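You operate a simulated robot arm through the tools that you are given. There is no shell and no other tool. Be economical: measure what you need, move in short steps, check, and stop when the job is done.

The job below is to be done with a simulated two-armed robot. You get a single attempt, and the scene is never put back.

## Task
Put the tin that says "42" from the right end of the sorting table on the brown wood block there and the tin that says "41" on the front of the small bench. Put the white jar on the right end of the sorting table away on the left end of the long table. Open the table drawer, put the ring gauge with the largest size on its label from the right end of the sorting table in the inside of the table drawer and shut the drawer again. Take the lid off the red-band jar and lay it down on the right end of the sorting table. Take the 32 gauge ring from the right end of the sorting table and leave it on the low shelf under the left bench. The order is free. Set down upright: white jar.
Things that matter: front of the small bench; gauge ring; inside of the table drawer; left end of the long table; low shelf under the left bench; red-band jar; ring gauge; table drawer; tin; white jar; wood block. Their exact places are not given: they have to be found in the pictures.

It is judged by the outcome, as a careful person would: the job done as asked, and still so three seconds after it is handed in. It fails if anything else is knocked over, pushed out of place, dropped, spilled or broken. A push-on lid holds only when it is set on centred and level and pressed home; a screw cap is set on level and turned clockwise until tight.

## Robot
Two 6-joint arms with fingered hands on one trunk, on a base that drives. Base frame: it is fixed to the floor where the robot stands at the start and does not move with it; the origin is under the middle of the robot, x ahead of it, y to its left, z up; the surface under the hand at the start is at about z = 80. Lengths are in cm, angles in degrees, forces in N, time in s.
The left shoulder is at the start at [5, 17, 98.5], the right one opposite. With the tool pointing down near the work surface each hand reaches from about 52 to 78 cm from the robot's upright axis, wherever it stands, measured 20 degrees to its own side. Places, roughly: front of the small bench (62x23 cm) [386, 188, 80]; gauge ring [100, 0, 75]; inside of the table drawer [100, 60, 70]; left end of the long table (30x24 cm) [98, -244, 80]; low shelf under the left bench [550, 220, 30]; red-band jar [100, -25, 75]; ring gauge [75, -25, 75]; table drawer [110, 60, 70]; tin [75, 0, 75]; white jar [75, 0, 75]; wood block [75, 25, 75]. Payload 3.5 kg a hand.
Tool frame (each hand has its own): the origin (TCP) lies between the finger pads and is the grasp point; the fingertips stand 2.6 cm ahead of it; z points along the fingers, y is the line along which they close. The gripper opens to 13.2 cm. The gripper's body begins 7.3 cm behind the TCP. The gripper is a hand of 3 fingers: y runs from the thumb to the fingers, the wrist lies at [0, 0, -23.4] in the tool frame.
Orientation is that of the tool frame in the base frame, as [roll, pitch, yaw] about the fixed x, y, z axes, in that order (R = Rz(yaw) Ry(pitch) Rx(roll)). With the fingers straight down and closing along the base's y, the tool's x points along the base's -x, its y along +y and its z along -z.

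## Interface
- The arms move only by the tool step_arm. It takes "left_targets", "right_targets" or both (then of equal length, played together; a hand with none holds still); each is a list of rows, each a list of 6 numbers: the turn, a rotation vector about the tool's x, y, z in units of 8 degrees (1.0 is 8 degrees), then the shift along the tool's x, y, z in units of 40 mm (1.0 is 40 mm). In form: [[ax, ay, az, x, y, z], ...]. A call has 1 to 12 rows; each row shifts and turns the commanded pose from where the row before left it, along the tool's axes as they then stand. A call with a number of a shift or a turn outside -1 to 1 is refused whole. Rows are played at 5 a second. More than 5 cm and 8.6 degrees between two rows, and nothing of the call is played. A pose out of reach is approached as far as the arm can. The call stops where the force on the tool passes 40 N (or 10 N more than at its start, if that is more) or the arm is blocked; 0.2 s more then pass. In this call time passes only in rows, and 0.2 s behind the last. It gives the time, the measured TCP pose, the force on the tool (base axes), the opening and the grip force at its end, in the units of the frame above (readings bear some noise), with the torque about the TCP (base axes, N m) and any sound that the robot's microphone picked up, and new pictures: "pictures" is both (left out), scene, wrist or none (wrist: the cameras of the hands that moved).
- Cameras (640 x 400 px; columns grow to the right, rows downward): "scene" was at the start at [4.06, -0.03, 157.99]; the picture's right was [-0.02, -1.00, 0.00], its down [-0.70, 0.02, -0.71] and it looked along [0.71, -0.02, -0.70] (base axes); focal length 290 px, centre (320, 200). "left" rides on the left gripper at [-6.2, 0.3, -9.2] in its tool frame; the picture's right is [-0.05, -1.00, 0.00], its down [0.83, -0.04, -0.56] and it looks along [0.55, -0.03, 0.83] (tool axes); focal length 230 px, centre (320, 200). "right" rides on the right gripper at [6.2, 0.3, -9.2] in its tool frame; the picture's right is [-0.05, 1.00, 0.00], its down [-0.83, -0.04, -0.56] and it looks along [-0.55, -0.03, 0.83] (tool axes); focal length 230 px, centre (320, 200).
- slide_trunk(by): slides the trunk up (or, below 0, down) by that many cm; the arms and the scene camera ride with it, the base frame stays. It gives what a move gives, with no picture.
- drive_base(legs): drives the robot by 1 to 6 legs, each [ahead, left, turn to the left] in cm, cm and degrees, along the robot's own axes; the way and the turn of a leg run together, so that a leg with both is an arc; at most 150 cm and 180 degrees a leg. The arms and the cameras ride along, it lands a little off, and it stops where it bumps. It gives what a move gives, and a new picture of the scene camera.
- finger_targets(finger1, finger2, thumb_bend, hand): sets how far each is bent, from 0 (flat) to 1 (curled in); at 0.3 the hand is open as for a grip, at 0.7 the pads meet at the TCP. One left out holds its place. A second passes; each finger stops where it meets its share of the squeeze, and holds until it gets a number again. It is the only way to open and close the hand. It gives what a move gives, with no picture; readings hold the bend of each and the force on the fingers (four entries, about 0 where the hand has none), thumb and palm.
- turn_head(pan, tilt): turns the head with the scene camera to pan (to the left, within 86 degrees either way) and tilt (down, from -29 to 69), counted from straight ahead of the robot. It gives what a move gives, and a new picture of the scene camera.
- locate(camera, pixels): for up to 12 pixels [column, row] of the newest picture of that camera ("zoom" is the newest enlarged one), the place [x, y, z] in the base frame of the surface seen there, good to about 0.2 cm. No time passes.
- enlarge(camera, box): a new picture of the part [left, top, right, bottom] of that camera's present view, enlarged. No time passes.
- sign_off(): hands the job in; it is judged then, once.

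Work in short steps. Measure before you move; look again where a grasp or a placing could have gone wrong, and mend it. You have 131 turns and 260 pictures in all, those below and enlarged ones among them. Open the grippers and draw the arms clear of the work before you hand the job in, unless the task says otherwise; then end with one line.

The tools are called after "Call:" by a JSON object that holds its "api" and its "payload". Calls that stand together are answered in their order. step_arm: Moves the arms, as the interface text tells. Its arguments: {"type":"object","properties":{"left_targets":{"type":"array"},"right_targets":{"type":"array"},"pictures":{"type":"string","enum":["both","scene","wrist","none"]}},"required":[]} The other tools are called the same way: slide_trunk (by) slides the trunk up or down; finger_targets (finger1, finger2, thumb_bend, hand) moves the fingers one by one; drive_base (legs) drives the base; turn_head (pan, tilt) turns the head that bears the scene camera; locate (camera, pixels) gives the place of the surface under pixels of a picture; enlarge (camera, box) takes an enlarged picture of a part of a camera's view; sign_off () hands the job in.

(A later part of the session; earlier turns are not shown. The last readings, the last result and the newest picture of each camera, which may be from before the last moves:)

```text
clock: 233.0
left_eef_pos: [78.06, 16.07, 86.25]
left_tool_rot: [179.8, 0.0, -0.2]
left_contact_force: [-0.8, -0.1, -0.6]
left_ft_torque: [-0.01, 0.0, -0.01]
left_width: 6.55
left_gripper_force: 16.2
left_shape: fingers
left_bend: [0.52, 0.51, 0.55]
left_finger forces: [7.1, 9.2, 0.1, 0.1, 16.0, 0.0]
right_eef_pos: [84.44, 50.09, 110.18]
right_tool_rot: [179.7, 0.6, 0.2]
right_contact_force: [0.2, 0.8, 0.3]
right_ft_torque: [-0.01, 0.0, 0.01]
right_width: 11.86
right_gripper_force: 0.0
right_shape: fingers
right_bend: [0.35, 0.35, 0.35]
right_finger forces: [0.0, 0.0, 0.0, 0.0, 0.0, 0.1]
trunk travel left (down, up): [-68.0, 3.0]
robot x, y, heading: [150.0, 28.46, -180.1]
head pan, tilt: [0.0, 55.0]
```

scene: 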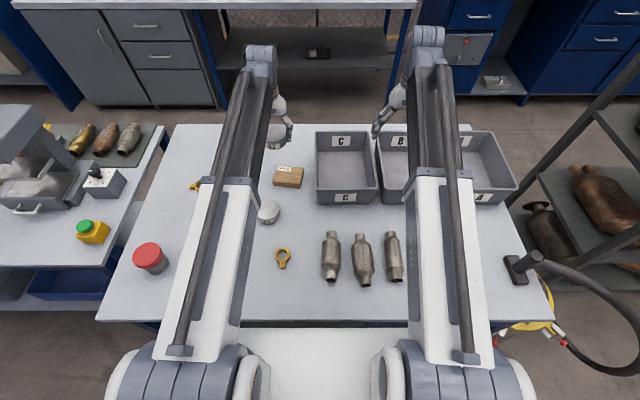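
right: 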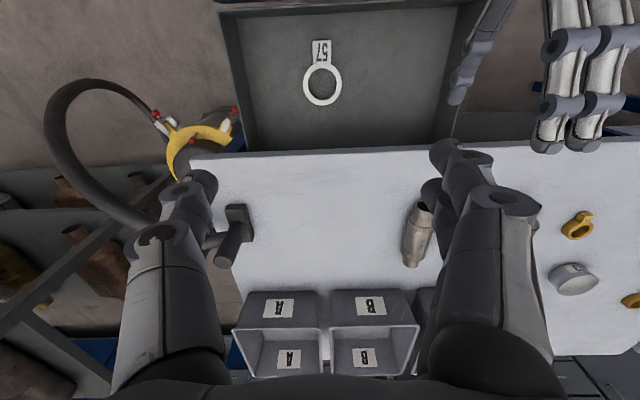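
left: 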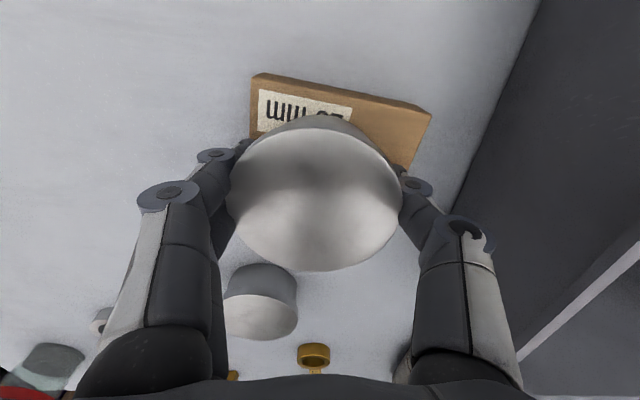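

A little further.

Call:
{"api": "step_arm", "payload": {"left_targets": [[0, 0, 0, 0, 0, 0.03], [0, 0, 0, 0, 0, 0.03]], "pictures": "none"}}

```text
clock: 233.6
left_eef_pos: [78.03, 16.07, 86.1]
left_tool_rot: [179.7, 0.0, -0.2]
left_contact_force: [-1.4, -0.3, 3.1]
left_ft_torque: [-0.17, 0.02, -0.06]
left_width: 6.54
left_gripper_force: 16.8
left_shape: fingers
left_bend: [0.53, 0.52, 0.55]
left_finger forces: [8.2, 9.2, 0.0, 0.0, 16.5, 0.1]
right_eef_pos: [84.48, 50.16, 110.18]
right_tool_rot: [179.7, 0.5, 0.2]
right_contact_force: [-0.6, 0.1, -0.3]
right_ft_torque: [0.01, 0.01, 0.04]
right_width: 11.84
right_gripper_force: 0.0
right_shape: fingers
right_bend: [0.35, 0.35, 0.35]
right_finger forces: [0.1, 0.0, 0.0, 0.0, 0.0, 0.0]
trunk travel left (down, up): [-68.0, 3.0]
robot x, y, heading: [150.05, 28.26, -179.9]
head pan, tilt: [0.0, 55.0]
```

Contact felt. I open the hand partly and rise.

Call:
{"api": "finger_targets", "payload": {"hand": "left", "finger1": 0.4, "finger2": 0.4, "thumb_bend": 0.42}}

Call:
{"api": "step_arm", "payload": {"left_targets": [[0, 0, 0, 0, 0, -0.6], [0, 0, 0, 0, 0, -1], [0, 0, 0, 0, 0, -1], [0, 0, 0, 0, 0, -1], [0, 0, 0, 0, 0, -1], [0, 0, 0, 0, 0, -1]], "pictures": "both"}}

```text
clock: 234.6
left_eef_pos: [78.0, 15.96, 86.05]
left_tool_rot: [179.8, 0.0, -0.2]
left_contact_force: [-0.2, -0.2, -0.1]
left_ft_torque: [0.01, 0.01, -0.01]
left_width: 9.77
left_gripper_force: 0.2
left_shape: fingers
left_bend: [0.4, 0.4, 0.42]
left_finger forces: [0.0, 0.0, 0.1, 0.1, 0.1, 0.1]
right_eef_pos: [84.37, 50.13, 110.26]
right_tool_rot: [179.6, 0.5, 0.1]
right_contact_force: [0.3, 0.1, 0.6]
right_ft_torque: [0.0, 0.0, -0.01]
right_width: 11.81
right_gripper_force: 0.2
right_shape: fingers
right_bend: [0.35, 0.35, 0.35]
right_finger forces: [0.0, 0.0, 0.0, 0.0, 0.1, 0.1]
trunk travel left (down, up): [-68.0, 3.0]
robot x, y, heading: [150.07, 28.27, -180.0]
head pan, tilt: [0.0, 55.0]
heard: snap
```

```text
clock: 236.0
left_eef_pos: [77.94, 16.0, 108.52]
left_tool_rot: [179.8, -0.1, -0.3]
left_contact_force: [0.5, -0.1, 0.3]
left_ft_torque: [0.0, 0.01, 0.02]
left_width: 9.75
left_gripper_force: 0.1
left_shape: fingers
left_bend: [0.4, 0.4, 0.42]
left_finger forces: [0.1, 0.0, 0.0, 0.1, 0.1, 0.0]
right_eef_pos: [84.36, 50.09, 110.13]
right_tool_rot: [179.8, 0.6, 0.1]
right_contact_force: [-0.3, -0.3, 0.3]
right_ft_torque: [0.01, -0.02, 0.02]
right_width: 11.81
right_gripper_force: 0.1
right_shape: fingers
right_bend: [0.35, 0.35, 0.35]
right_finger forces: [0.0, 0.0, 0.0, 0.0, 0.0, 0.0]
trunk travel left (down, up): [-68.0, 3.0]
robot x, y, heading: [149.85, 28.33, -180.2]
head pan, tilt: [0.0, 55.0]
```

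scene: 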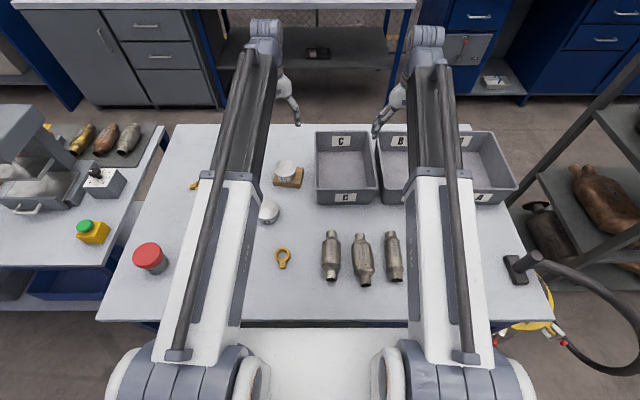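
left: 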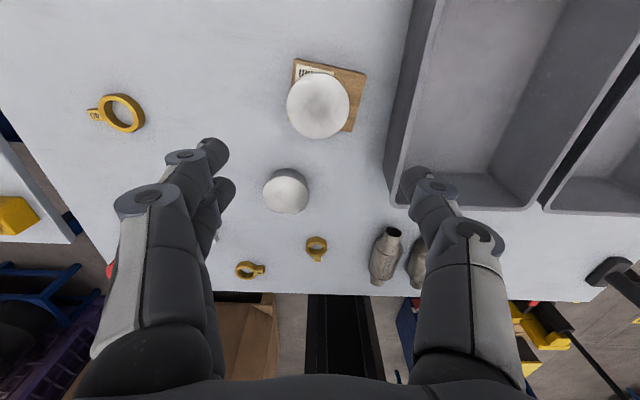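

Tin 42 sits on the block. Now I look closely at the red-lidded jar at (148,257).

Call:
{"api": "enlarge", "payload": {"camera": "scene", "box": [110, 225, 190, 290]}}

Call:
{"api": "locate", "payload": {"camera": "scene", "pixels": [[148, 253], [136, 253], [160, 253], [148, 245], [148, 263], [158, 270], [283, 255], [283, 250]]}}

```text
6.15 times, centred on (150, 258) of scene
```

zoom: 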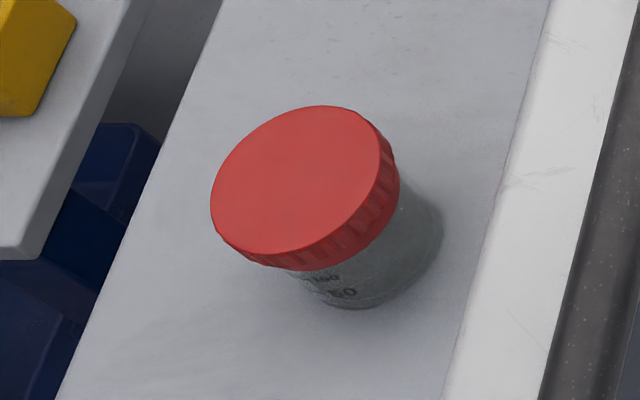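

```text
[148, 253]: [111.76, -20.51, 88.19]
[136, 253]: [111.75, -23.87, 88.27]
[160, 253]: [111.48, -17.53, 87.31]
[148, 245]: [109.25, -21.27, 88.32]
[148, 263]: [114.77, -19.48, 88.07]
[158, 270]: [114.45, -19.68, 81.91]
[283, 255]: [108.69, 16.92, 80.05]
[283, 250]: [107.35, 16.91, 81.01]
```

It's a ribbed cap (Ø≈7, top 88.3), likely a screw cap, so I'll hold the body with one hand. I back up and check free space on my left.

Call:
{"api": "drive_base", "payload": {"legs": [[-33, 0, 0]]}}

Call:
{"api": "turn_head", "payload": {"pan": 60, "tilt": 45}}

Call:
{"api": "locate", "payload": {"camera": "scene", "pixels": [[320, 200], [200, 200], [450, 200], [320, 300], [150, 300], [320, 100], [100, 150], [250, 130]]}}

```text
clock: 238.2
left_eef_pos: [110.8, 15.93, 108.56]
left_tool_rot: [179.9, 0.0, -0.1]
left_contact_force: [-0.7, 0.6, 0.3]
left_ft_torque: [0.01, 0.02, 0.01]
left_width: 9.75
left_gripper_force: 0.0
left_shape: fingers
left_bend: [0.4, 0.4, 0.42]
left_finger forces: [0.0, 0.0, 0.0, 0.0, 0.1, 0.1]
right_eef_pos: [117.33, 50.1, 110.27]
right_tool_rot: [179.7, 0.8, 0.2]
right_contact_force: [0.2, -0.7, 0.5]
right_ft_torque: [-0.01, 0.02, 0.01]
right_width: 11.83
right_gripper_force: 0.0
right_shape: fingers
right_bend: [0.35, 0.35, 0.35]
right_finger forces: [0.1, 0.0, 0.1, 0.0, 0.1, 0.0]
trunk travel left (down, up): [-68.0, 3.0]
robot x, y, heading: [182.53, 28.21, -179.7]
head pan, tilt: [0.0, 55.0]
```

scene: 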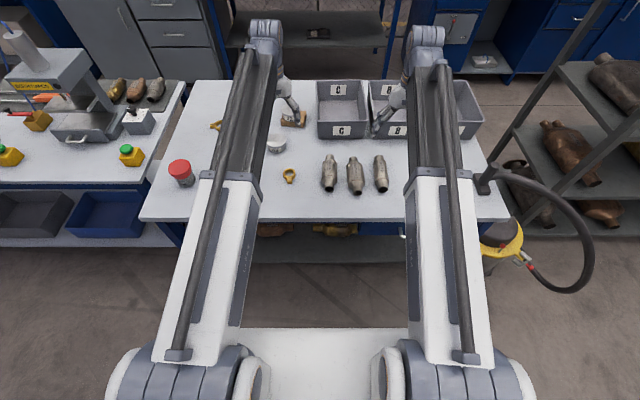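

```text
clock: 239.5
left_eef_pos: [110.73, 15.87, 108.49]
left_tool_rot: [179.8, 0.0, -0.1]
left_contact_force: [-0.6, -0.9, -0.7]
left_ft_torque: [0.0, 0.0, 0.0]
left_width: 9.75
left_gripper_force: 0.0
left_shape: fingers
left_bend: [0.4, 0.4, 0.42]
left_finger forces: [0.1, 0.0, 0.0, 0.1, 0.0, 0.0]
right_eef_pos: [117.21, 50.02, 110.19]
right_tool_rot: [179.7, 0.7, 0.1]
right_contact_force: [-0.3, -0.4, 0.1]
right_ft_torque: [0.0, 0.01, 0.04]
right_width: 11.85
right_gripper_force: 0.1
right_shape: fingers
right_bend: [0.35, 0.35, 0.35]
right_finger forces: [0.0, 0.1, 0.0, 0.0, 0.0, 0.1]
trunk travel left (down, up): [-68.0, 3.0]
robot x, y, heading: [182.76, 28.62, -179.7]
head pan, tilt: [60.0, 45.0]
```

scene: 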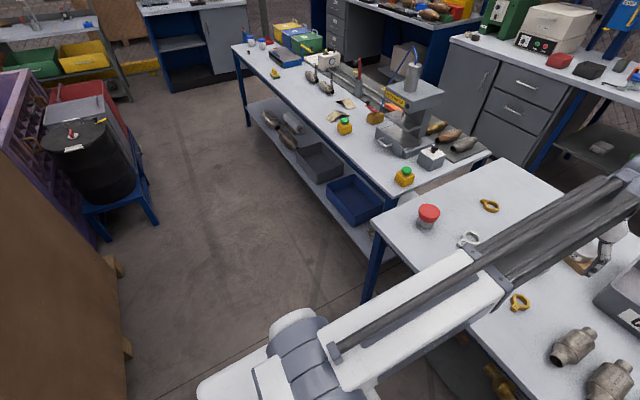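

```text
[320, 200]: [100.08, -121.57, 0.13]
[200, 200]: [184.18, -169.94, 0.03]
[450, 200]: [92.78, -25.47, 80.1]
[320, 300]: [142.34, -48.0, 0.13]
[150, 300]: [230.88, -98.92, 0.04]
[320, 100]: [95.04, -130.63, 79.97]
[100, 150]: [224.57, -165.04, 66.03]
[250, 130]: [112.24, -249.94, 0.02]
```

There is wide free space on my left. I'll hold the jar body with the left hand (nearly horizontal) and take the cap with the right from above. First, strafe left 48.

Call:
{"api": "drive_base", "payload": {"legs": [[0, 48, 0]]}}

Call:
{"api": "turn_head", "payload": {"pan": 0, "tilt": 55}}

```text
clock: 242.3
left_eef_pos: [111.08, -32.06, 108.4]
left_tool_rot: [179.9, 0.0, 0.2]
left_contact_force: [0.1, -0.1, -0.4]
left_ft_torque: [-0.03, -0.03, -0.05]
left_width: 9.75
left_gripper_force: 0.1
left_shape: fingers
left_bend: [0.4, 0.4, 0.42]
left_finger forces: [0.0, 0.1, 0.0, 0.0, 0.1, 0.1]
right_eef_pos: [117.49, 2.04, 110.14]
right_tool_rot: [179.7, 0.7, 0.5]
right_contact_force: [-0.5, -0.4, 0.1]
right_ft_torque: [-0.01, -0.03, -0.02]
right_width: 11.84
right_gripper_force: 0.1
right_shape: fingers
right_bend: [0.35, 0.35, 0.35]
right_finger forces: [0.1, 0.0, 0.0, 0.1, 0.1, 0.0]
trunk travel left (down, up): [-68.0, 3.0]
robot x, y, heading: [183.42, -19.3, -179.7]
head pan, tilt: [60.0, 45.0]
```

scene: 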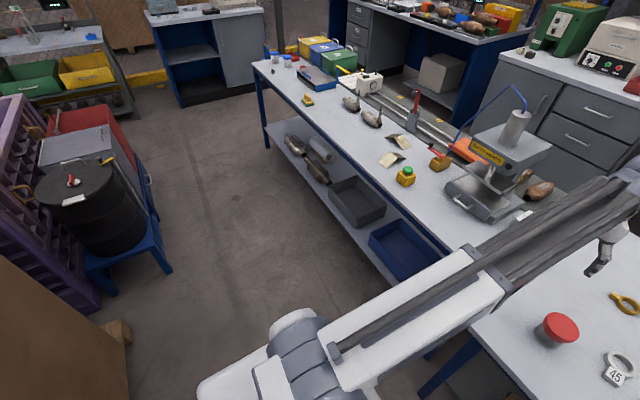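

```text
clock: 243.7
left_eef_pos: [111.13, -32.14, 108.49]
left_tool_rot: [179.8, 0.0, 0.2]
left_contact_force: [0.0, 0.1, 0.0]
left_ft_torque: [0.0, -0.01, -0.01]
left_width: 9.78
left_gripper_force: 0.0
left_shape: fingers
left_bend: [0.4, 0.4, 0.42]
left_finger forces: [0.0, 0.0, 0.0, 0.0, 0.0, 0.0]
right_eef_pos: [117.46, 2.17, 110.16]
right_tool_rot: [179.7, 0.6, 0.6]
right_contact_force: [0.0, -1.1, -1.3]
right_ft_torque: [0.01, -0.04, 0.0]
right_width: 11.82
right_gripper_force: 0.0
right_shape: fingers
right_bend: [0.35, 0.35, 0.35]
right_finger forces: [0.0, 0.0, 0.0, 0.1, 0.0, 0.0]
trunk travel left (down, up): [-68.0, 3.0]
robot x, y, heading: [183.01, -19.12, -179.3]
head pan, tilt: [0.0, 55.0]
```

scene: 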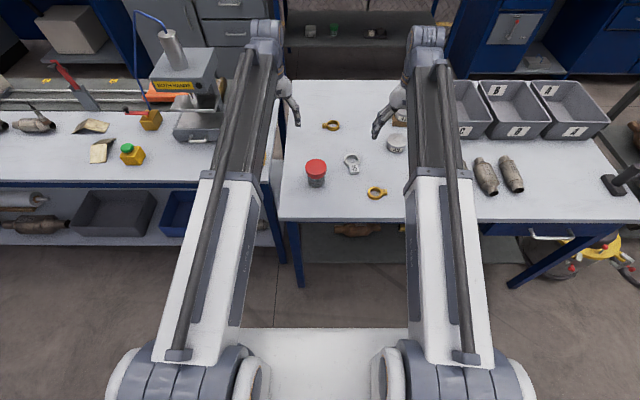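

I pinpoint the cap's rim in this view.

Call:
{"api": "enlarge", "payload": {"camera": "scene", "box": [285, 145, 375, 205]}}

Call:
{"api": "locate", "payload": {"camera": "zoom", "pixels": [[220, 150], [150, 150], [290, 150], [220, 110], [220, 200], [220, 230], [220, 280], [170, 260]]}}

```text
6.67 times, centred on (330, 175) of scene
```

zoom: 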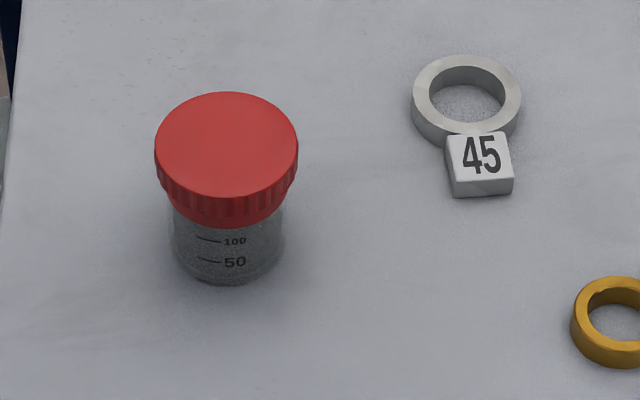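

```text
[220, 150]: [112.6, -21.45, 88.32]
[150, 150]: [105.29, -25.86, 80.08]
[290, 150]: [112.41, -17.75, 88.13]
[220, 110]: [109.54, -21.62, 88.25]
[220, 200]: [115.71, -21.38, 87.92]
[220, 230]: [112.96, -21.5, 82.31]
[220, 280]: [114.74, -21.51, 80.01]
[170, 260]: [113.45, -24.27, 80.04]
```

Jar centre ≈ (112.3,−21.1), cap z 86–88.3. I open the left hand, bring it above the jar and pitch it 75° toward horizontal; the right hand moves aside.

Call:
{"api": "finger_targets", "payload": {"hand": "left", "finger1": 0.3, "finger2": 0.3, "thumb_bend": 0.3}}

Call:
{"api": "step_arm", "payload": {"left_targets": [[0, 0, 0, 0.1, -0.92, 0], [0, 0, 0, 0.1, -0.92, 0], [0, 0, 0, 0.1, -0.92, 0], [0, -0.94, 0, 0, 0, 0], [0, -0.94, 0, 0, 0, 0], [0, -0.94, 0, 0, 0, 0], [0, -0.94, 0, 0, 0, 0], [0, -0.94, 0, 0, 0, 0]], "right_targets": [[0, 0, 0, 0, -1, 0], [0, 0, 0, 0, -1, 0], [0, 0, 0, 0, -1, 0], [0, 0, 0, 0, 0, 0], [0, 0, 0, 0, 0, 0], [0, 0, 0, 0, 0, 0], [0, 0, 0, 0, 0, 0], [0, 0, 0, 0, 0, 0]], "pictures": "none"}}

Call:
{"api": "step_arm", "payload": {"left_targets": [[0, -0.94, 0, 0, 0, 0], [0, -0.94, 0, 0, 0, 0], [0, -0.94, 0, 0, 0, 0], [0, -0.94, 0, 0, 0, 0], [0, -0.94, 0, 0, 0, 0]], "pictures": "both"}}

```text
clock: 244.7
left_eef_pos: [111.18, -32.01, 108.42]
left_tool_rot: [179.8, -0.1, 0.2]
left_contact_force: [0.8, 0.1, 0.3]
left_ft_torque: [-0.02, -0.01, -0.01]
left_width: 13.37
left_gripper_force: 0.0
left_shape: fingers
left_bend: [0.3, 0.3, 0.3]
left_finger forces: [0.0, 0.0, 0.1, 0.0, 0.0, 0.1]
right_eef_pos: [117.47, 2.06, 110.23]
right_tool_rot: [179.7, 0.6, 0.5]
right_contact_force: [0.5, -0.9, 0.7]
right_ft_torque: [0.03, -0.01, 0.01]
right_width: 11.83
right_gripper_force: 0.1
right_shape: fingers
right_bend: [0.35, 0.35, 0.35]
right_finger forces: [0.0, 0.0, 0.0, 0.0, 0.1, 0.0]
trunk travel left (down, up): [-68.0, 3.0]
robot x, y, heading: [182.68, -19.19, -179.6]
head pan, tilt: [0.0, 55.0]
```

```text
clock: 246.4
left_eef_pos: [112.38, -20.94, 108.49]
left_tool_rot: [179.7, 37.8, 0.1]
left_contact_force: [1.0, -0.2, 0.3]
left_ft_torque: [-0.02, -0.05, -0.01]
left_width: 13.41
left_gripper_force: 0.0
left_shape: fingers
left_bend: [0.3, 0.3, 0.3]
left_finger forces: [0.0, 0.0, 0.1, 0.0, 0.0, 0.0]
right_eef_pos: [117.38, 13.92, 110.18]
right_tool_rot: [179.7, 0.6, 0.6]
right_contact_force: [-0.2, -0.1, -1.2]
right_ft_torque: [0.01, 0.01, -0.01]
right_width: 11.84
right_gripper_force: 0.0
right_shape: fingers
right_bend: [0.35, 0.35, 0.35]
right_finger forces: [0.1, 0.0, 0.1, 0.0, 0.0, 0.1]
trunk travel left (down, up): [-68.0, 3.0]
robot x, y, heading: [182.8, -19.59, -179.5]
head pan, tilt: [0.0, 55.0]
```

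```text
clock: 247.7
left_eef_pos: [112.26, -20.9, 108.55]
left_tool_rot: [179.4, 75.2, -0.7]
left_contact_force: [-0.6, 0.0, -0.2]
left_ft_torque: [-0.01, -0.02, -0.01]
left_width: 13.38
left_gripper_force: 0.0
left_shape: fingers
left_bend: [0.3, 0.3, 0.3]
left_finger forces: [0.0, 0.0, 0.1, 0.1, 0.1, 0.0]
right_eef_pos: [117.36, 13.98, 110.1]
right_tool_rot: [179.7, 0.5, 0.4]
right_contact_force: [0.3, 0.3, -0.3]
right_ft_torque: [-0.03, 0.01, 0.0]
right_width: 11.84
right_gripper_force: 0.0
right_shape: fingers
right_bend: [0.35, 0.35, 0.35]
right_finger forces: [0.1, 0.1, 0.1, 0.1, 0.1, 0.1]
trunk travel left (down, up): [-68.0, 3.0]
robot x, y, heading: [183.27, -19.41, -179.2]
head pan, tilt: [0.0, 55.0]
```

scene: 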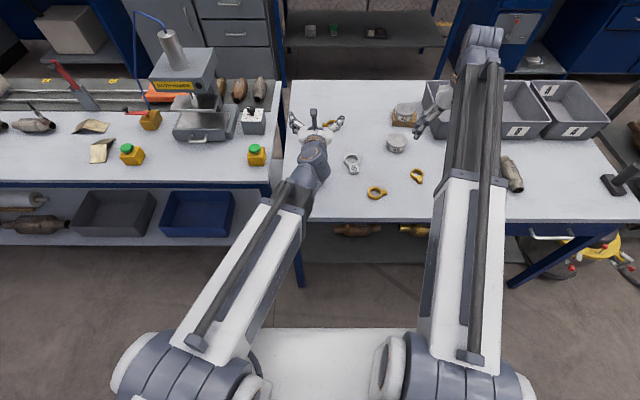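
left: 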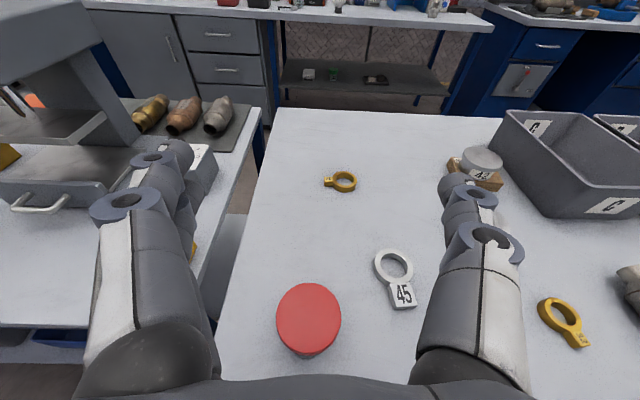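

Now I lower straight down 26 cm so the fingers straddle the jar body.

Call:
{"api": "step_arm", "payload": {"left_targets": [[0, 0, 0, 0.904, 0.01, 0.243], [0, 0, 0, 0.904, 0.01, 0.243], [0, 0, 0, 0.904, 0, 0.243], [0, 0, 0, 0.904, 0, 0.243], [0, 0, 0, 0.904, 0, 0.243], [0, 0, 0, 0.904, 0, 0.243]], "pictures": "both"}}

```text
clock: 249.1
left_eef_pos: [107.73, -22.98, 99.44]
left_tool_rot: [178.3, 73.0, -1.8]
left_contact_force: [0.5, 0.8, 1.0]
left_ft_torque: [-0.01, 0.01, 0.0]
left_width: 13.41
left_gripper_force: 0.0
left_shape: fingers
left_bend: [0.3, 0.3, 0.3]
left_finger forces: [0.1, 0.1, 0.0, 0.0, 0.1, 0.1]
left hand out of reach, approached as far as the arm can: row 2, 3, 4, 5, 6
right_eef_pos: [117.41, 13.81, 110.13]
right_tool_rot: [179.7, 0.6, 0.4]
right_contact_force: [-0.4, -0.4, -0.1]
right_ft_torque: [-0.02, 0.0, 0.0]
right_width: 11.85
right_gripper_force: 0.1
right_shape: fingers
right_bend: [0.35, 0.35, 0.35]
right_finger forces: [0.0, 0.0, 0.0, 0.0, 0.0, 0.0]
trunk travel left (down, up): [-68.0, 3.0]
robot x, y, heading: [182.91, -19.07, -179.5]
head pan, tilt: [0.0, 55.0]
```

scene: 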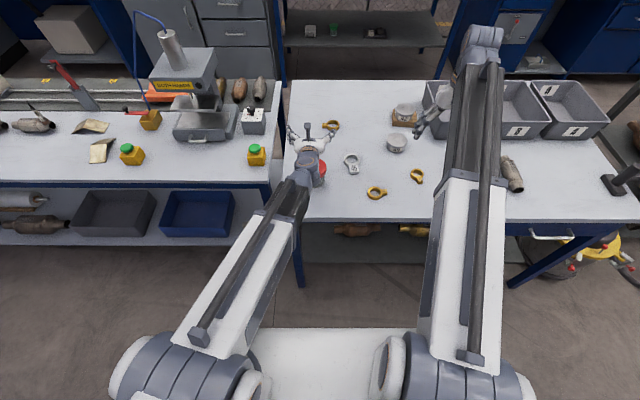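
left: 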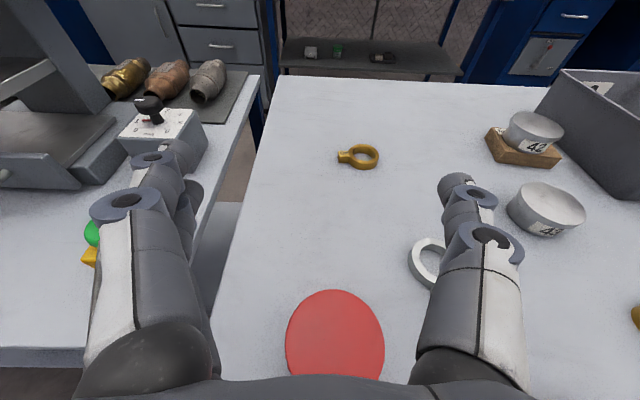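

The pitched pose isn't reachable that low with the trunk this high. I'll raise the hand back over, nearer to me, and then use the trunk to descend. First move the left hand back and up.

Call:
{"api": "step_arm", "payload": {"left_targets": [[0, 0, 0, -0.4, -0.1, -0.5], [0, 0, 0, -0.4, -0.1, -0.7], [0, 0, 0, 0, -0.1, -0.85], [0, -0.1, 0, 0, -0.1, -0.85], [0, -0.1, 0, 0, -0.1, -0.85]], "pictures": "none"}}

```text
clock: 250.2
left_eef_pos: [117.6, -19.05, 106.84]
left_tool_rot: [178.7, 76.2, -1.2]
left_contact_force: [0.4, 0.3, -0.3]
left_ft_torque: [-0.01, 0.02, 0.02]
left_width: 13.4
left_gripper_force: 0.1
left_shape: fingers
left_bend: [0.3, 0.3, 0.3]
left_finger forces: [0.1, 0.0, 0.0, 0.0, 0.0, 0.0]
left hand out of reach, approached as far as the arm can: row 1, 4, 5
right_eef_pos: [117.4, 13.84, 110.17]
right_tool_rot: [179.8, 0.6, 0.6]
right_contact_force: [0.2, -0.3, -0.1]
right_ft_torque: [0.03, 0.0, -0.03]
right_width: 11.83
right_gripper_force: 0.1
right_shape: fingers
right_bend: [0.35, 0.35, 0.35]
right_finger forces: [0.0, 0.0, 0.0, 0.0, 0.0, 0.0]
trunk travel left (down, up): [-68.0, 3.0]
robot x, y, heading: [183.01, -19.0, -179.4]
head pan, tilt: [0.0, 55.0]
```

Left hand folds at ~65 cm ahead in this pose; crossing slightly to the right lets both hands reach. I drive ahead 9 and left 12, then move the left hand over the jar.

Call:
{"api": "drive_base", "payload": {"legs": [[9, 12, -0.6]]}}

Call:
{"api": "step_arm", "payload": {"left_targets": [[0, 0, 0, 0, -0.85, 0], [0, 0, 0, 0, -0.85, 0], [0, 0, 0, 0, -0.85, 0], [0, 0, 0, -0.05, 0, -0.5], [0, 0, 0, -0.05, 0, -0.4]], "pictures": "both"}}

```text
clock: 251.6
left_eef_pos: [108.34, -30.47, 106.84]
left_tool_rot: [178.9, 76.1, -1.8]
left_contact_force: [-0.2, -0.5, -0.2]
left_ft_torque: [0.01, -0.01, -0.02]
left_width: 13.39
left_gripper_force: 0.0
left_shape: fingers
left_bend: [0.3, 0.3, 0.3]
left_finger forces: [0.1, 0.0, 0.1, 0.0, 0.0, 0.1]
right_eef_pos: [108.68, 2.45, 110.13]
right_tool_rot: [179.8, 0.5, -0.3]
right_contact_force: [0.2, 0.2, 0.1]
right_ft_torque: [0.04, -0.02, 0.0]
right_width: 11.84
right_gripper_force: 0.1
right_shape: fingers
right_bend: [0.35, 0.35, 0.35]
right_finger forces: [0.0, 0.0, 0.0, 0.0, 0.0, 0.0]
trunk travel left (down, up): [-68.0, 3.0]
robot x, y, heading: [173.76, -31.2, 179.8]
head pan, tilt: [0.0, 55.0]
```

scene: 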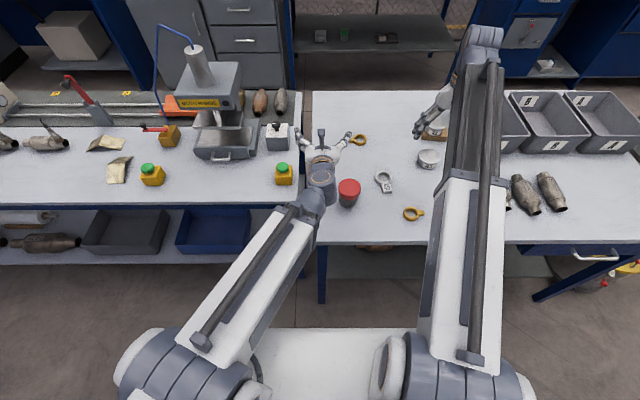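

```text
clock: 252.8
left_eef_pos: [111.74, -20.17, 108.63]
left_tool_rot: [178.3, 76.0, -2.3]
left_contact_force: [0.3, 0.1, 0.8]
left_ft_torque: [0.01, 0.0, -0.02]
left_width: 13.41
left_gripper_force: 0.0
left_shape: fingers
left_bend: [0.3, 0.3, 0.3]
left_finger forces: [0.0, 0.1, 0.1, 0.1, 0.0, 0.1]
left hand out of reach, approached as far as the arm can: row 3
right_eef_pos: [108.71, 2.6, 110.24]
right_tool_rot: [179.6, 0.6, -0.3]
right_contact_force: [-0.2, -0.5, 0.2]
right_ft_torque: [0.0, -0.04, 0.0]
right_width: 11.83
right_gripper_force: 0.1
right_shape: fingers
right_bend: [0.35, 0.35, 0.35]
right_finger forces: [0.0, 0.0, 0.0, 0.0, 0.0, 0.0]
trunk travel left (down, up): [-68.0, 3.0]
robot x, y, heading: [174.02, -31.29, 179.8]
head pan, tilt: [0.0, 55.0]
```

scene: 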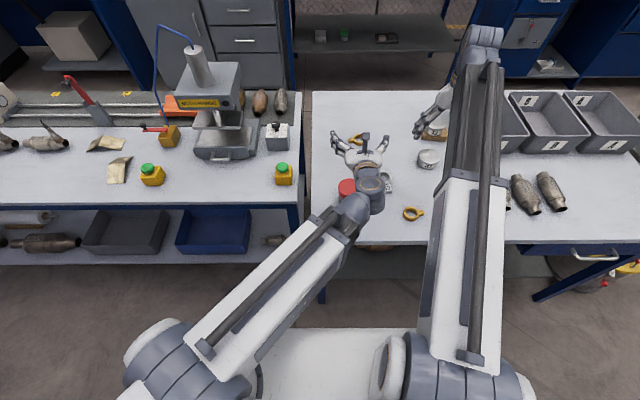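
left: 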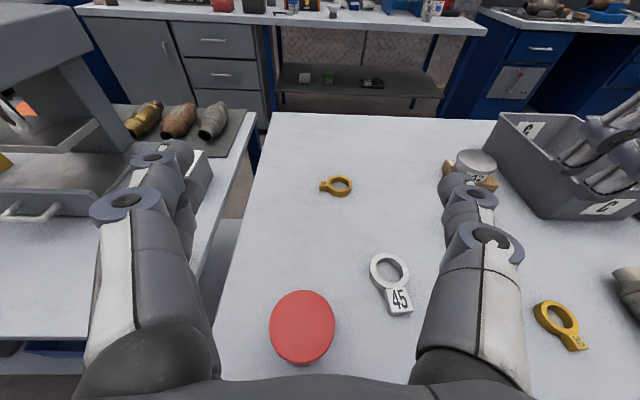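

I fine-adjust the left hand over the jar (y −0.9, x +0.6) and raise/retract the right hand before descending with the trunk.

Call:
{"api": "step_arm", "payload": {"left_targets": [[0, 0, 0, 0, 0.22, -0.15], [0, 0, 0, 0, 0, 0], [0, 0, 0, 0, 0, 0]], "right_targets": [[0, 0, 0, 0.61, -0.45, -0.5], [0, 0, 0, 0.61, -0.45, -0.5], [0, 0, 0, 0.61, -0.45, -0.5]], "pictures": "none"}}

Call:
{"api": "slide_trunk", "payload": {"by": -14}}

Call:
{"api": "enlarge", "payload": {"camera": "left", "box": [0, 0, 640, 400]}}

Call:
{"api": "enlarge", "payload": {"camera": "scene", "box": [200, 80, 520, 280]}}

```text
clock: 253.6
left_eef_pos: [112.45, -21.03, 108.96]
left_tool_rot: [178.4, 76.1, -2.3]
left_contact_force: [-0.1, 0.3, 0.0]
left_ft_torque: [-0.01, -0.03, 0.03]
left_width: 13.4
left_gripper_force: 0.1
left_shape: fingers
left_bend: [0.3, 0.3, 0.3]
left_finger forces: [0.0, 0.1, 0.1, 0.0, 0.1, 0.0]
right_eef_pos: [116.34, 7.91, 116.15]
right_tool_rot: [179.8, 0.6, -0.3]
right_contact_force: [-0.1, 0.4, 0.0]
right_ft_torque: [0.0, 0.03, 0.03]
right_width: 11.83
right_gripper_force: 0.0
right_shape: fingers
right_bend: [0.35, 0.35, 0.35]
right_finger forces: [0.0, 0.0, 0.0, 0.0, 0.1, 0.0]
trunk travel left (down, up): [-68.0, 3.0]
robot x, y, heading: [174.35, -31.44, 179.9]
head pan, tilt: [0.0, 55.0]
```

```text
clock: 255.3
left_eef_pos: [112.35, -21.03, 94.83]
left_tool_rot: [178.4, 76.0, -2.3]
left_contact_force: [0.1, -1.4, 0.3]
left_ft_torque: [-0.02, 0.02, 0.01]
left_width: 13.41
left_gripper_force: 0.0
left_shape: fingers
left_bend: [0.3, 0.3, 0.3]
left_finger forces: [0.0, 0.1, 0.0, 0.1, 0.1, 0.0]
right_eef_pos: [116.22, 7.93, 101.92]
right_tool_rot: [179.7, 0.6, -0.3]
right_contact_force: [0.2, 0.0, -0.8]
right_ft_torque: [-0.01, 0.01, -0.03]
right_width: 11.85
right_gripper_force: 0.1
right_shape: fingers
right_bend: [0.35, 0.35, 0.35]
right_finger forces: [0.0, 0.1, 0.0, 0.1, 0.1, 0.0]
trunk travel left (down, up): [-54.0, 17.0]
robot x, y, heading: [173.99, -31.46, 179.7]
head pan, tilt: [0.0, 55.0]
```

```text
1.00 times, centred on (320, 200) of left (not enlarged: the box is as wide or as high as the picture)
```

zoom: 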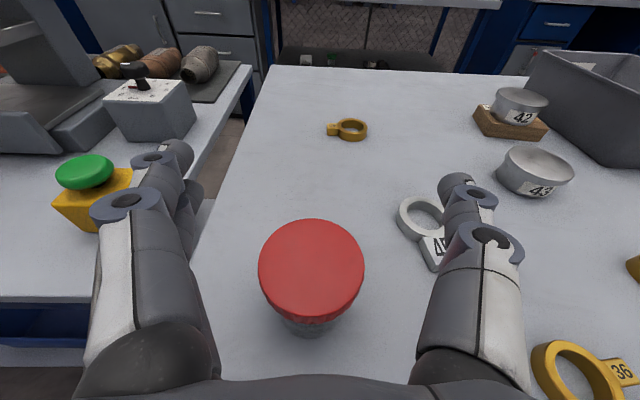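

```text
2.00 times, centred on (360, 180) of scene
```

zoom: 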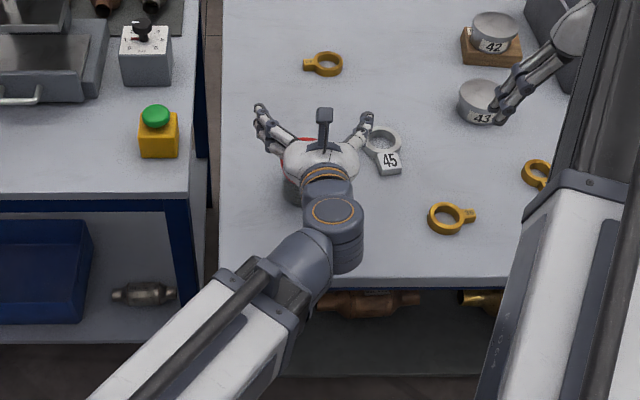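

Alignment is good: the jar is between the fingers. I lower the trunk 12.3 more.

Call:
{"api": "slide_trunk", "payload": {"by": -12.3}}

Call:
{"api": "enlarge", "payload": {"camera": "left", "box": [0, 0, 640, 400]}}

```text
clock: 256.8
left_eef_pos: [112.39, -20.92, 82.57]
left_tool_rot: [178.4, 75.9, -2.3]
left_contact_force: [-0.7, 0.2, -0.5]
left_ft_torque: [0.0, -0.01, 0.03]
left_width: 13.44
left_gripper_force: 0.0
left_shape: fingers
left_bend: [0.3, 0.3, 0.3]
left_finger forces: [0.0, 0.1, 0.0, 0.0, 0.0, 0.1]
right_eef_pos: [116.16, 8.01, 89.71]
right_tool_rot: [179.7, 0.6, -0.3]
right_contact_force: [-0.2, 0.1, 0.5]
right_ft_torque: [-0.02, -0.02, 0.02]
right_width: 11.82
right_gripper_force: 0.0
right_shape: fingers
right_bend: [0.35, 0.35, 0.35]
right_finger forces: [0.0, 0.1, 0.0, 0.1, 0.0, 0.1]
trunk travel left (down, up): [-41.7, 29.3]
robot x, y, heading: [173.97, -31.46, 179.5]
head pan, tilt: [0.0, 55.0]
```

```text
1.00 times, centred on (320, 200) of left (not enlarged: the box is as wide or as high as the picture)
```

zoom: 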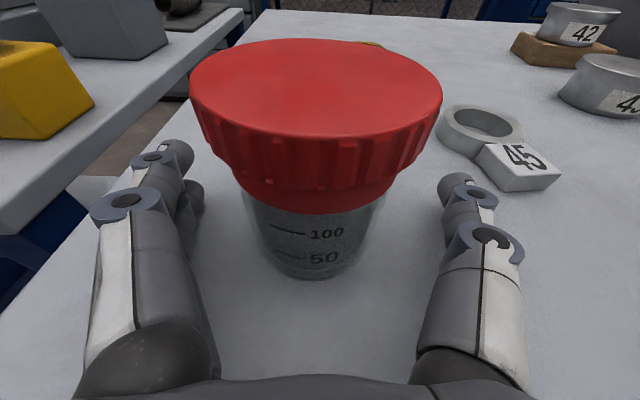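

The jar stands between the fingers with the body exposed below the red band. I close the left hand on the body.

Call:
{"api": "finger_targets", "payload": {"hand": "left", "finger1": 0.7, "finger2": 0.7, "thumb_bend": 0.7}}

Call:
{"api": "enlarge", "payload": {"camera": "left", "box": [0, 0, 640, 400]}}

Call:
{"api": "locate", "payload": {"camera": "zoom", "pixels": [[320, 80], [200, 85], [435, 85], [320, 45], [320, 150], [320, 195]]}}

```text
clock: 257.8
left_eef_pos: [112.41, -20.99, 82.52]
left_tool_rot: [178.5, 76.0, -2.4]
left_contact_force: [0.4, 0.2, 0.0]
left_ft_torque: [-0.03, 0.0, 0.01]
left_width: 5.01
left_gripper_force: 18.7
left_shape: fingers
left_bend: [0.56, 0.54, 0.63]
left_finger forces: [9.6, 9.3, 0.0, 0.1, 19.4, 0.0]
right_eef_pos: [116.06, 7.96, 89.55]
right_tool_rot: [179.7, 0.5, -0.3]
right_contact_force: [0.0, -0.7, -0.2]
right_ft_torque: [0.05, -0.03, -0.02]
right_width: 11.83
right_gripper_force: 0.0
right_shape: fingers
right_bend: [0.35, 0.35, 0.35]
right_finger forces: [0.0, 0.1, 0.1, 0.1, 0.0, 0.1]
trunk travel left (down, up): [-41.7, 29.3]
robot x, y, heading: [173.83, -31.57, 179.7]
head pan, tilt: [0.0, 55.0]
```

```text
1.00 times, centred on (320, 200) of left (not enlarged: the box is as wide or as high as the picture)
```

zoom: 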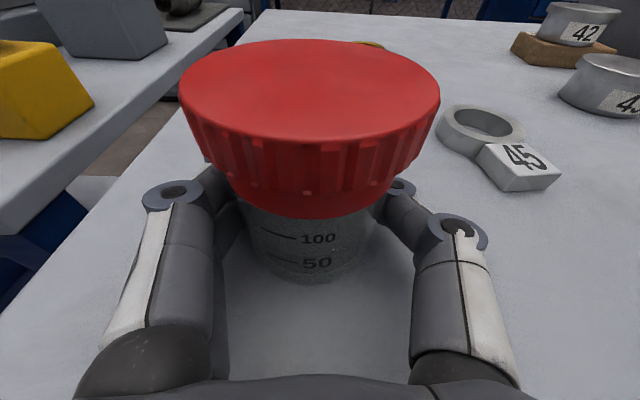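

```text
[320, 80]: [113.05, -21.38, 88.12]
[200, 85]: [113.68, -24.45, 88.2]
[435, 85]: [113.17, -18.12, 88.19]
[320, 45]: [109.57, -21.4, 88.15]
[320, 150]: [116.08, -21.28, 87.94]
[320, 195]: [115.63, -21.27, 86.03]
```

Body held. Cap centre (112.7,−21.3), top 88.2. I open the right hand fully and bring it above the cap.

Call:
{"api": "finger_targets", "payload": {"hand": "right", "finger1": 0.3, "finger2": 0.3, "thumb_bend": 0.3}}

Call:
{"api": "step_arm", "payload": {"right_targets": [[0, 0, 0, 0, 0, -0.8], [0, 0, 0, 0, 0, -0.8], [0, 0, 0, -0.106, 0.915, 0], [0, 0, 0, -0.106, 0.915, 0], [0, 0, 0, -0.106, 0.915, 0], [0, 0, 0, -0.106, 0.915, 0], [0, 0, 0, -0.106, 0.915, 0], [0, 0, 0, -0.106, 0.915, 0], [0, 0, 0, -0.106, 0.915, 0], [0, 0, 0, -0.106, 0.915, 0]], "pictures": "both"}}

```text
clock: 258.8
left_eef_pos: [112.48, -21.02, 82.49]
left_tool_rot: [178.4, 76.1, -2.4]
left_contact_force: [-0.3, 0.1, 0.2]
left_ft_torque: [-0.05, 0.03, 0.0]
left_width: 5.03
left_gripper_force: 18.7
left_shape: fingers
left_bend: [0.56, 0.54, 0.63]
left_finger forces: [9.5, 9.2, 0.0, 0.0, 19.1, 0.1]
right_eef_pos: [116.03, 7.97, 89.75]
right_tool_rot: [179.7, 0.6, -0.3]
right_contact_force: [0.1, 0.0, -0.6]
right_ft_torque: [-0.01, 0.02, 0.04]
right_width: 13.39
right_gripper_force: 0.0
right_shape: fingers
right_bend: [0.3, 0.3, 0.3]
right_finger forces: [0.1, 0.0, 0.1, 0.0, 0.2, 0.0]
trunk travel left (down, up): [-41.7, 29.3]
robot x, y, heading: [174.02, -30.96, 179.7]
head pan, tilt: [0.0, 55.0]
```

```text
clock: 261.0
left_eef_pos: [112.42, -20.99, 82.48]
left_tool_rot: [178.5, 75.9, -2.4]
left_contact_force: [0.1, -0.3, 0.2]
left_ft_torque: [-0.03, -0.01, 0.01]
left_width: 5.0
left_gripper_force: 18.4
left_shape: fingers
left_bend: [0.56, 0.54, 0.63]
left_finger forces: [9.6, 9.4, 0.0, 0.1, 18.9, 0.0]
right_eef_pos: [112.65, -21.36, 96.28]
right_tool_rot: [179.7, 0.6, -0.4]
right_contact_force: [0.3, 0.0, 0.0]
right_ft_torque: [-0.01, 0.02, -0.01]
right_width: 13.43
right_gripper_force: 0.0
right_shape: fingers
right_bend: [0.3, 0.3, 0.3]
right_finger forces: [0.1, 0.0, 0.0, 0.1, 0.0, 0.0]
trunk travel left (down, up): [-41.7, 29.3]
robot x, y, heading: [173.87, -31.4, 179.6]
head pan, tilt: [0.0, 55.0]
```

scene: 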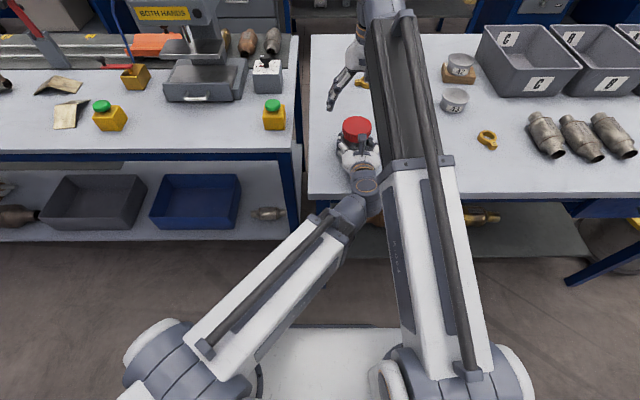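
right: 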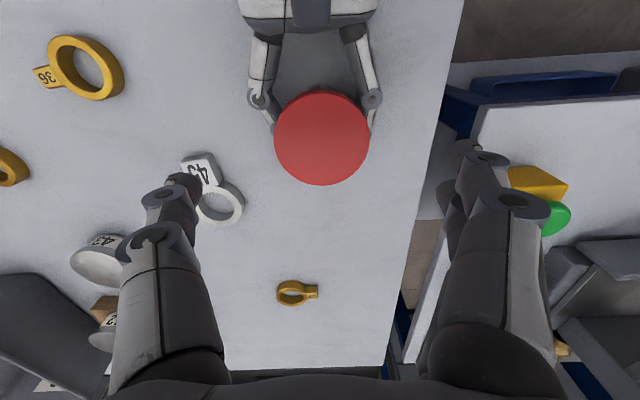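

Right hand is centred over the cap. Lowering 7.5 cm, then closing on the cap.

Call:
{"api": "step_arm", "payload": {"right_targets": [[0, 0, 0, 0, 0, 0.9], [0, 0, 0, 0, 0, 0.9], [0, 0, 0, 0, 0, 0.06]], "pictures": "wrist"}}

Call:
{"api": "finger_targets", "payload": {"hand": "right", "finger1": 0.7, "finger2": 0.7, "thumb_bend": 0.7}}

```text
clock: 261.8
left_eef_pos: [112.51, -20.96, 82.56]
left_tool_rot: [178.4, 76.0, -2.3]
left_contact_force: [-0.5, -0.5, 1.0]
left_ft_torque: [-0.01, 0.0, -0.03]
left_width: 5.05
left_gripper_force: 18.9
left_shape: fingers
left_bend: [0.56, 0.54, 0.63]
left_finger forces: [9.6, 9.2, 0.1, 0.0, 18.9, 0.0]
right_eef_pos: [112.45, -21.34, 88.85]
right_tool_rot: [179.7, 0.5, -0.3]
right_contact_force: [-0.4, 0.3, 0.4]
right_ft_torque: [-0.02, 0.0, -0.02]
right_width: 13.4
right_gripper_force: 0.1
right_shape: fingers
right_bend: [0.3, 0.3, 0.3]
right_finger forces: [0.0, 0.0, 0.0, 0.0, 0.0, 0.0]
trunk travel left (down, up): [-41.7, 29.3]
robot x, y, heading: [173.71, -31.46, 179.9]
head pan, tilt: [0.0, 55.0]
```

right: 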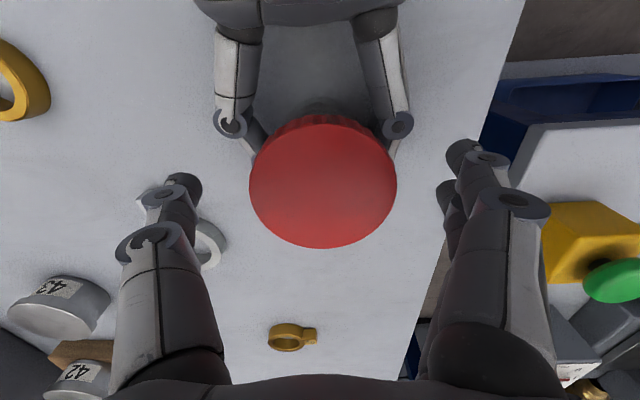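

```text
clock: 262.8
left_eef_pos: [112.32, -20.97, 82.51]
left_tool_rot: [178.4, 75.9, -2.3]
left_contact_force: [1.8, -1.1, 1.7]
left_ft_torque: [-0.07, 0.03, -0.06]
left_width: 5.03
left_gripper_force: 19.1
left_shape: fingers
left_bend: [0.56, 0.54, 0.63]
left_finger forces: [9.6, 9.9, 0.0, 0.1, 18.2, 0.0]
right_eef_pos: [112.57, -21.34, 88.79]
right_tool_rot: [179.7, 0.6, -0.2]
right_contact_force: [-2.2, 1.3, -2.7]
right_ft_torque: [0.1, 0.04, 0.02]
right_width: 6.83
right_gripper_force: 18.1
right_shape: fingers
right_bend: [0.5, 0.48, 0.56]
right_finger forces: [8.7, 8.6, 0.0, 0.0, 18.3, 0.0]
trunk travel left (down, up): [-41.7, 29.3]
robot x, y, heading: [174.19, -31.55, 179.7]
head pan, tilt: [0.0, 55.0]
```

Cap gripped (width 6.83). I turn it counter-clockwise (seen from above) 40° and watch torque.

Call:
{"api": "step_arm", "payload": {"right_targets": [[0, 0, -0.6, 0, 0, 0], [0, 0, -0.9, 0, 0, 0], [0, 0, -0.9, 0, 0, 0], [0, 0, -0.9, 0, 0, 0], [0, 0, -0.9, 0, 0, 0]], "pictures": "wrist"}}

Call:
{"api": "enlarge", "payload": {"camera": "left", "box": [0, 0, 640, 400]}}

```text
clock: 264.0
left_eef_pos: [112.38, -21.06, 82.53]
left_tool_rot: [178.3, 76.1, -2.2]
left_contact_force: [4.7, -2.4, 4.2]
left_ft_torque: [0.07, 0.09, 0.1]
left_width: 5.0
left_gripper_force: 18.4
left_shape: fingers
left_bend: [0.56, 0.54, 0.64]
left_finger forces: [9.6, 9.8, 0.0, 0.1, 17.3, 0.1]
right_eef_pos: [112.56, -21.41, 88.92]
right_tool_rot: [-179.9, 0.7, 33.3]
right_contact_force: [-5.8, 3.1, -2.0]
right_ft_torque: [0.15, 0.16, -0.05]
right_width: 6.83
right_gripper_force: 17.0
right_shape: fingers
right_bend: [0.5, 0.49, 0.56]
right_finger forces: [7.1, 7.3, 0.0, 0.1, 19.2, 0.0]
trunk travel left (down, up): [-41.7, 29.3]
robot x, y, heading: [173.89, -31.41, 179.6]
head pan, tilt: [0.0, 55.0]
```

right: 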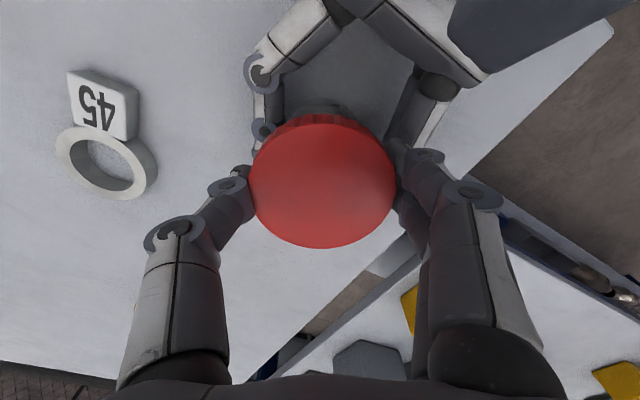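

```text
1.00 times, centred on (320, 200) of left (not enlarged: the box is as wide or as high as the picture)
```

zoom: 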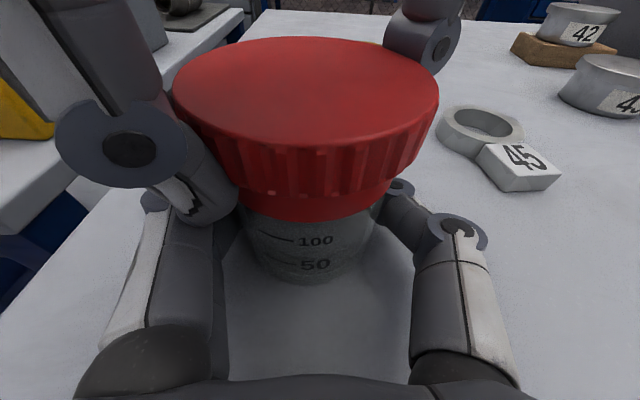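

The cap turns with almost no torque while the body stays still. I try lifting gently to see whether it comes free.

Call:
{"api": "step_arm", "payload": {"right_targets": [[0, 0, -0.5, 0, 0, -0.05], [0, 0, 0, 0, 0, -0.08], [0, 0, 0, 0, 0, -0.1], [0, 0, 0, 0, 0, -0.12]], "pictures": "none"}}

Call:
{"api": "enlarge", "payload": {"camera": "left", "box": [0, 0, 640, 400]}}

```text
clock: 265.0
left_eef_pos: [112.42, -20.8, 82.45]
left_tool_rot: [178.3, 76.1, -2.2]
left_contact_force: [-2.3, 0.7, 11.6]
left_ft_torque: [0.06, 0.01, -0.01]
left_width: 4.5
left_gripper_force: 17.2
left_shape: fingers
left_bend: [0.6, 0.58, 0.65]
left_finger forces: [9.1, 7.0, 0.0, 0.1, 18.1, 0.0]
right_eef_pos: [112.73, -21.34, 90.41]
right_tool_rot: [-179.9, 0.7, 37.4]
right_contact_force: [2.1, -1.3, -12.8]
right_ft_torque: [-0.19, -0.2, -0.01]
right_width: 6.81
right_gripper_force: 16.6
right_shape: fingers
right_bend: [0.49, 0.48, 0.56]
right_finger forces: [9.1, 8.9, 0.0, 0.0, 15.8, 0.1]
trunk travel left (down, up): [-41.7, 29.3]
robot x, y, heading: [174.21, -31.5, 179.8]
head pan, tilt: [0.0, 55.0]
```

```text
1.00 times, centred on (320, 200) of left (not enlarged: the box is as wide or as high as the picture)
```

zoom: 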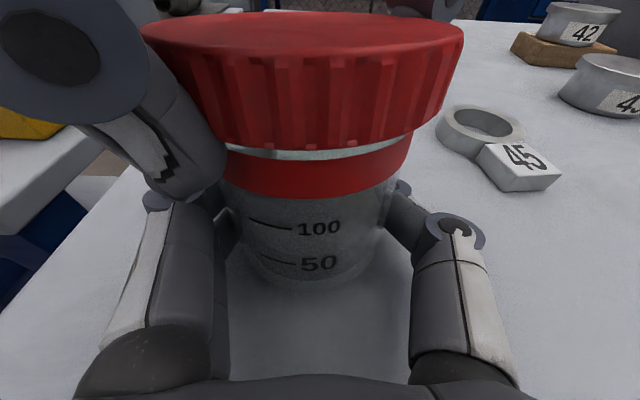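

The cap has risen off the red band (gap visible at row 155), so it pulls off, but the body slips up in the left grip. I tighten both hands and continue lifting with a slight twist.

Call:
{"api": "finger_targets", "payload": {"hand": "left", "finger1": 1.0, "finger2": 1.0, "thumb_bend": 1.0}}

Call:
{"api": "step_arm", "payload": {"right_targets": [[0, 0, 0.6, 0, 0, -0.05], [0, 0, 0.6, 0, 0, -0.05], [0, 0, -0.6, 0, 0, -0.06], [0, 0, -0.6, 0, 0, -0.06]], "pictures": "none"}}

Call:
{"api": "enlarge", "payload": {"camera": "left", "box": [0, 0, 640, 400]}}

```text
clock: 266.0
left_eef_pos: [112.29, -20.99, 82.32]
left_tool_rot: [178.5, 75.9, -2.2]
left_contact_force: [-7.3, 0.4, -2.2]
left_ft_torque: [0.26, -0.1, 0.01]
left_width: 3.14
left_gripper_force: 21.2
left_shape: fingers
left_bend: [0.73, 0.73, 0.72]
left_finger forces: [11.8, 9.9, 0.0, 0.0, 20.7, 0.1]
right_eef_pos: [112.6, -21.25, 90.29]
right_tool_rot: [-179.8, 0.7, 37.3]
right_contact_force: [7.1, -0.8, 1.6]
right_ft_torque: [-0.33, -0.46, -0.05]
right_width: 6.65
right_gripper_force: 15.3
right_shape: fingers
right_bend: [0.49, 0.47, 0.57]
right_finger forces: [8.0, 8.3, 0.0, 0.0, 13.7, 0.0]
trunk travel left (down, up): [-41.7, 29.3]
robot x, y, heading: [174.18, -31.54, 179.7]
head pan, tilt: [0.0, 55.0]
```

```text
clock: 267.0
left_eef_pos: [112.43, -21.02, 82.62]
left_tool_rot: [178.5, 76.0, -2.3]
left_contact_force: [-5.5, 3.0, 7.4]
left_ft_torque: [0.22, -0.03, 0.23]
left_width: 1.82
left_gripper_force: 13.4
left_shape: fingers
left_bend: [0.75, 0.76, 0.77]
left_finger forces: [6.2, 3.7, 0.0, 0.0, 16.5, 0.0]
right_eef_pos: [112.56, -21.4, 91.18]
right_tool_rot: [-179.9, 0.6, 37.3]
right_contact_force: [5.9, -4.0, -8.1]
right_ft_torque: [-0.58, -0.5, -0.22]
right_width: 6.62
right_gripper_force: 17.2
right_shape: fingers
right_bend: [0.5, 0.47, 0.57]
right_finger forces: [9.2, 9.7, 0.0, 0.0, 15.6, 0.0]
trunk travel left (down, up): [-41.7, 29.3]
robot x, y, heading: [173.94, -31.15, 179.8]
head pan, tilt: [0.0, 55.0]
```

```text
1.00 times, centred on (320, 200) of left (not enlarged: the box is as wide or as high as the picture)
```

zoom: 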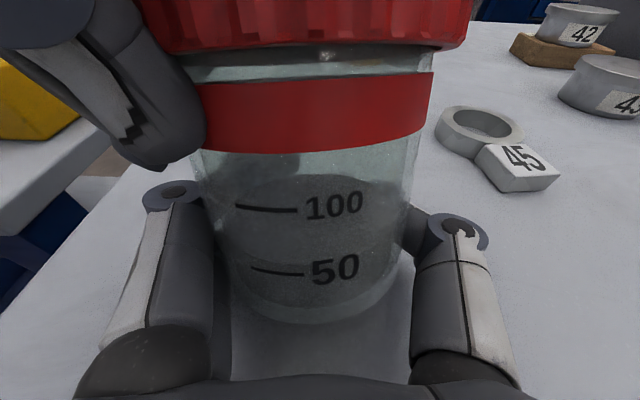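

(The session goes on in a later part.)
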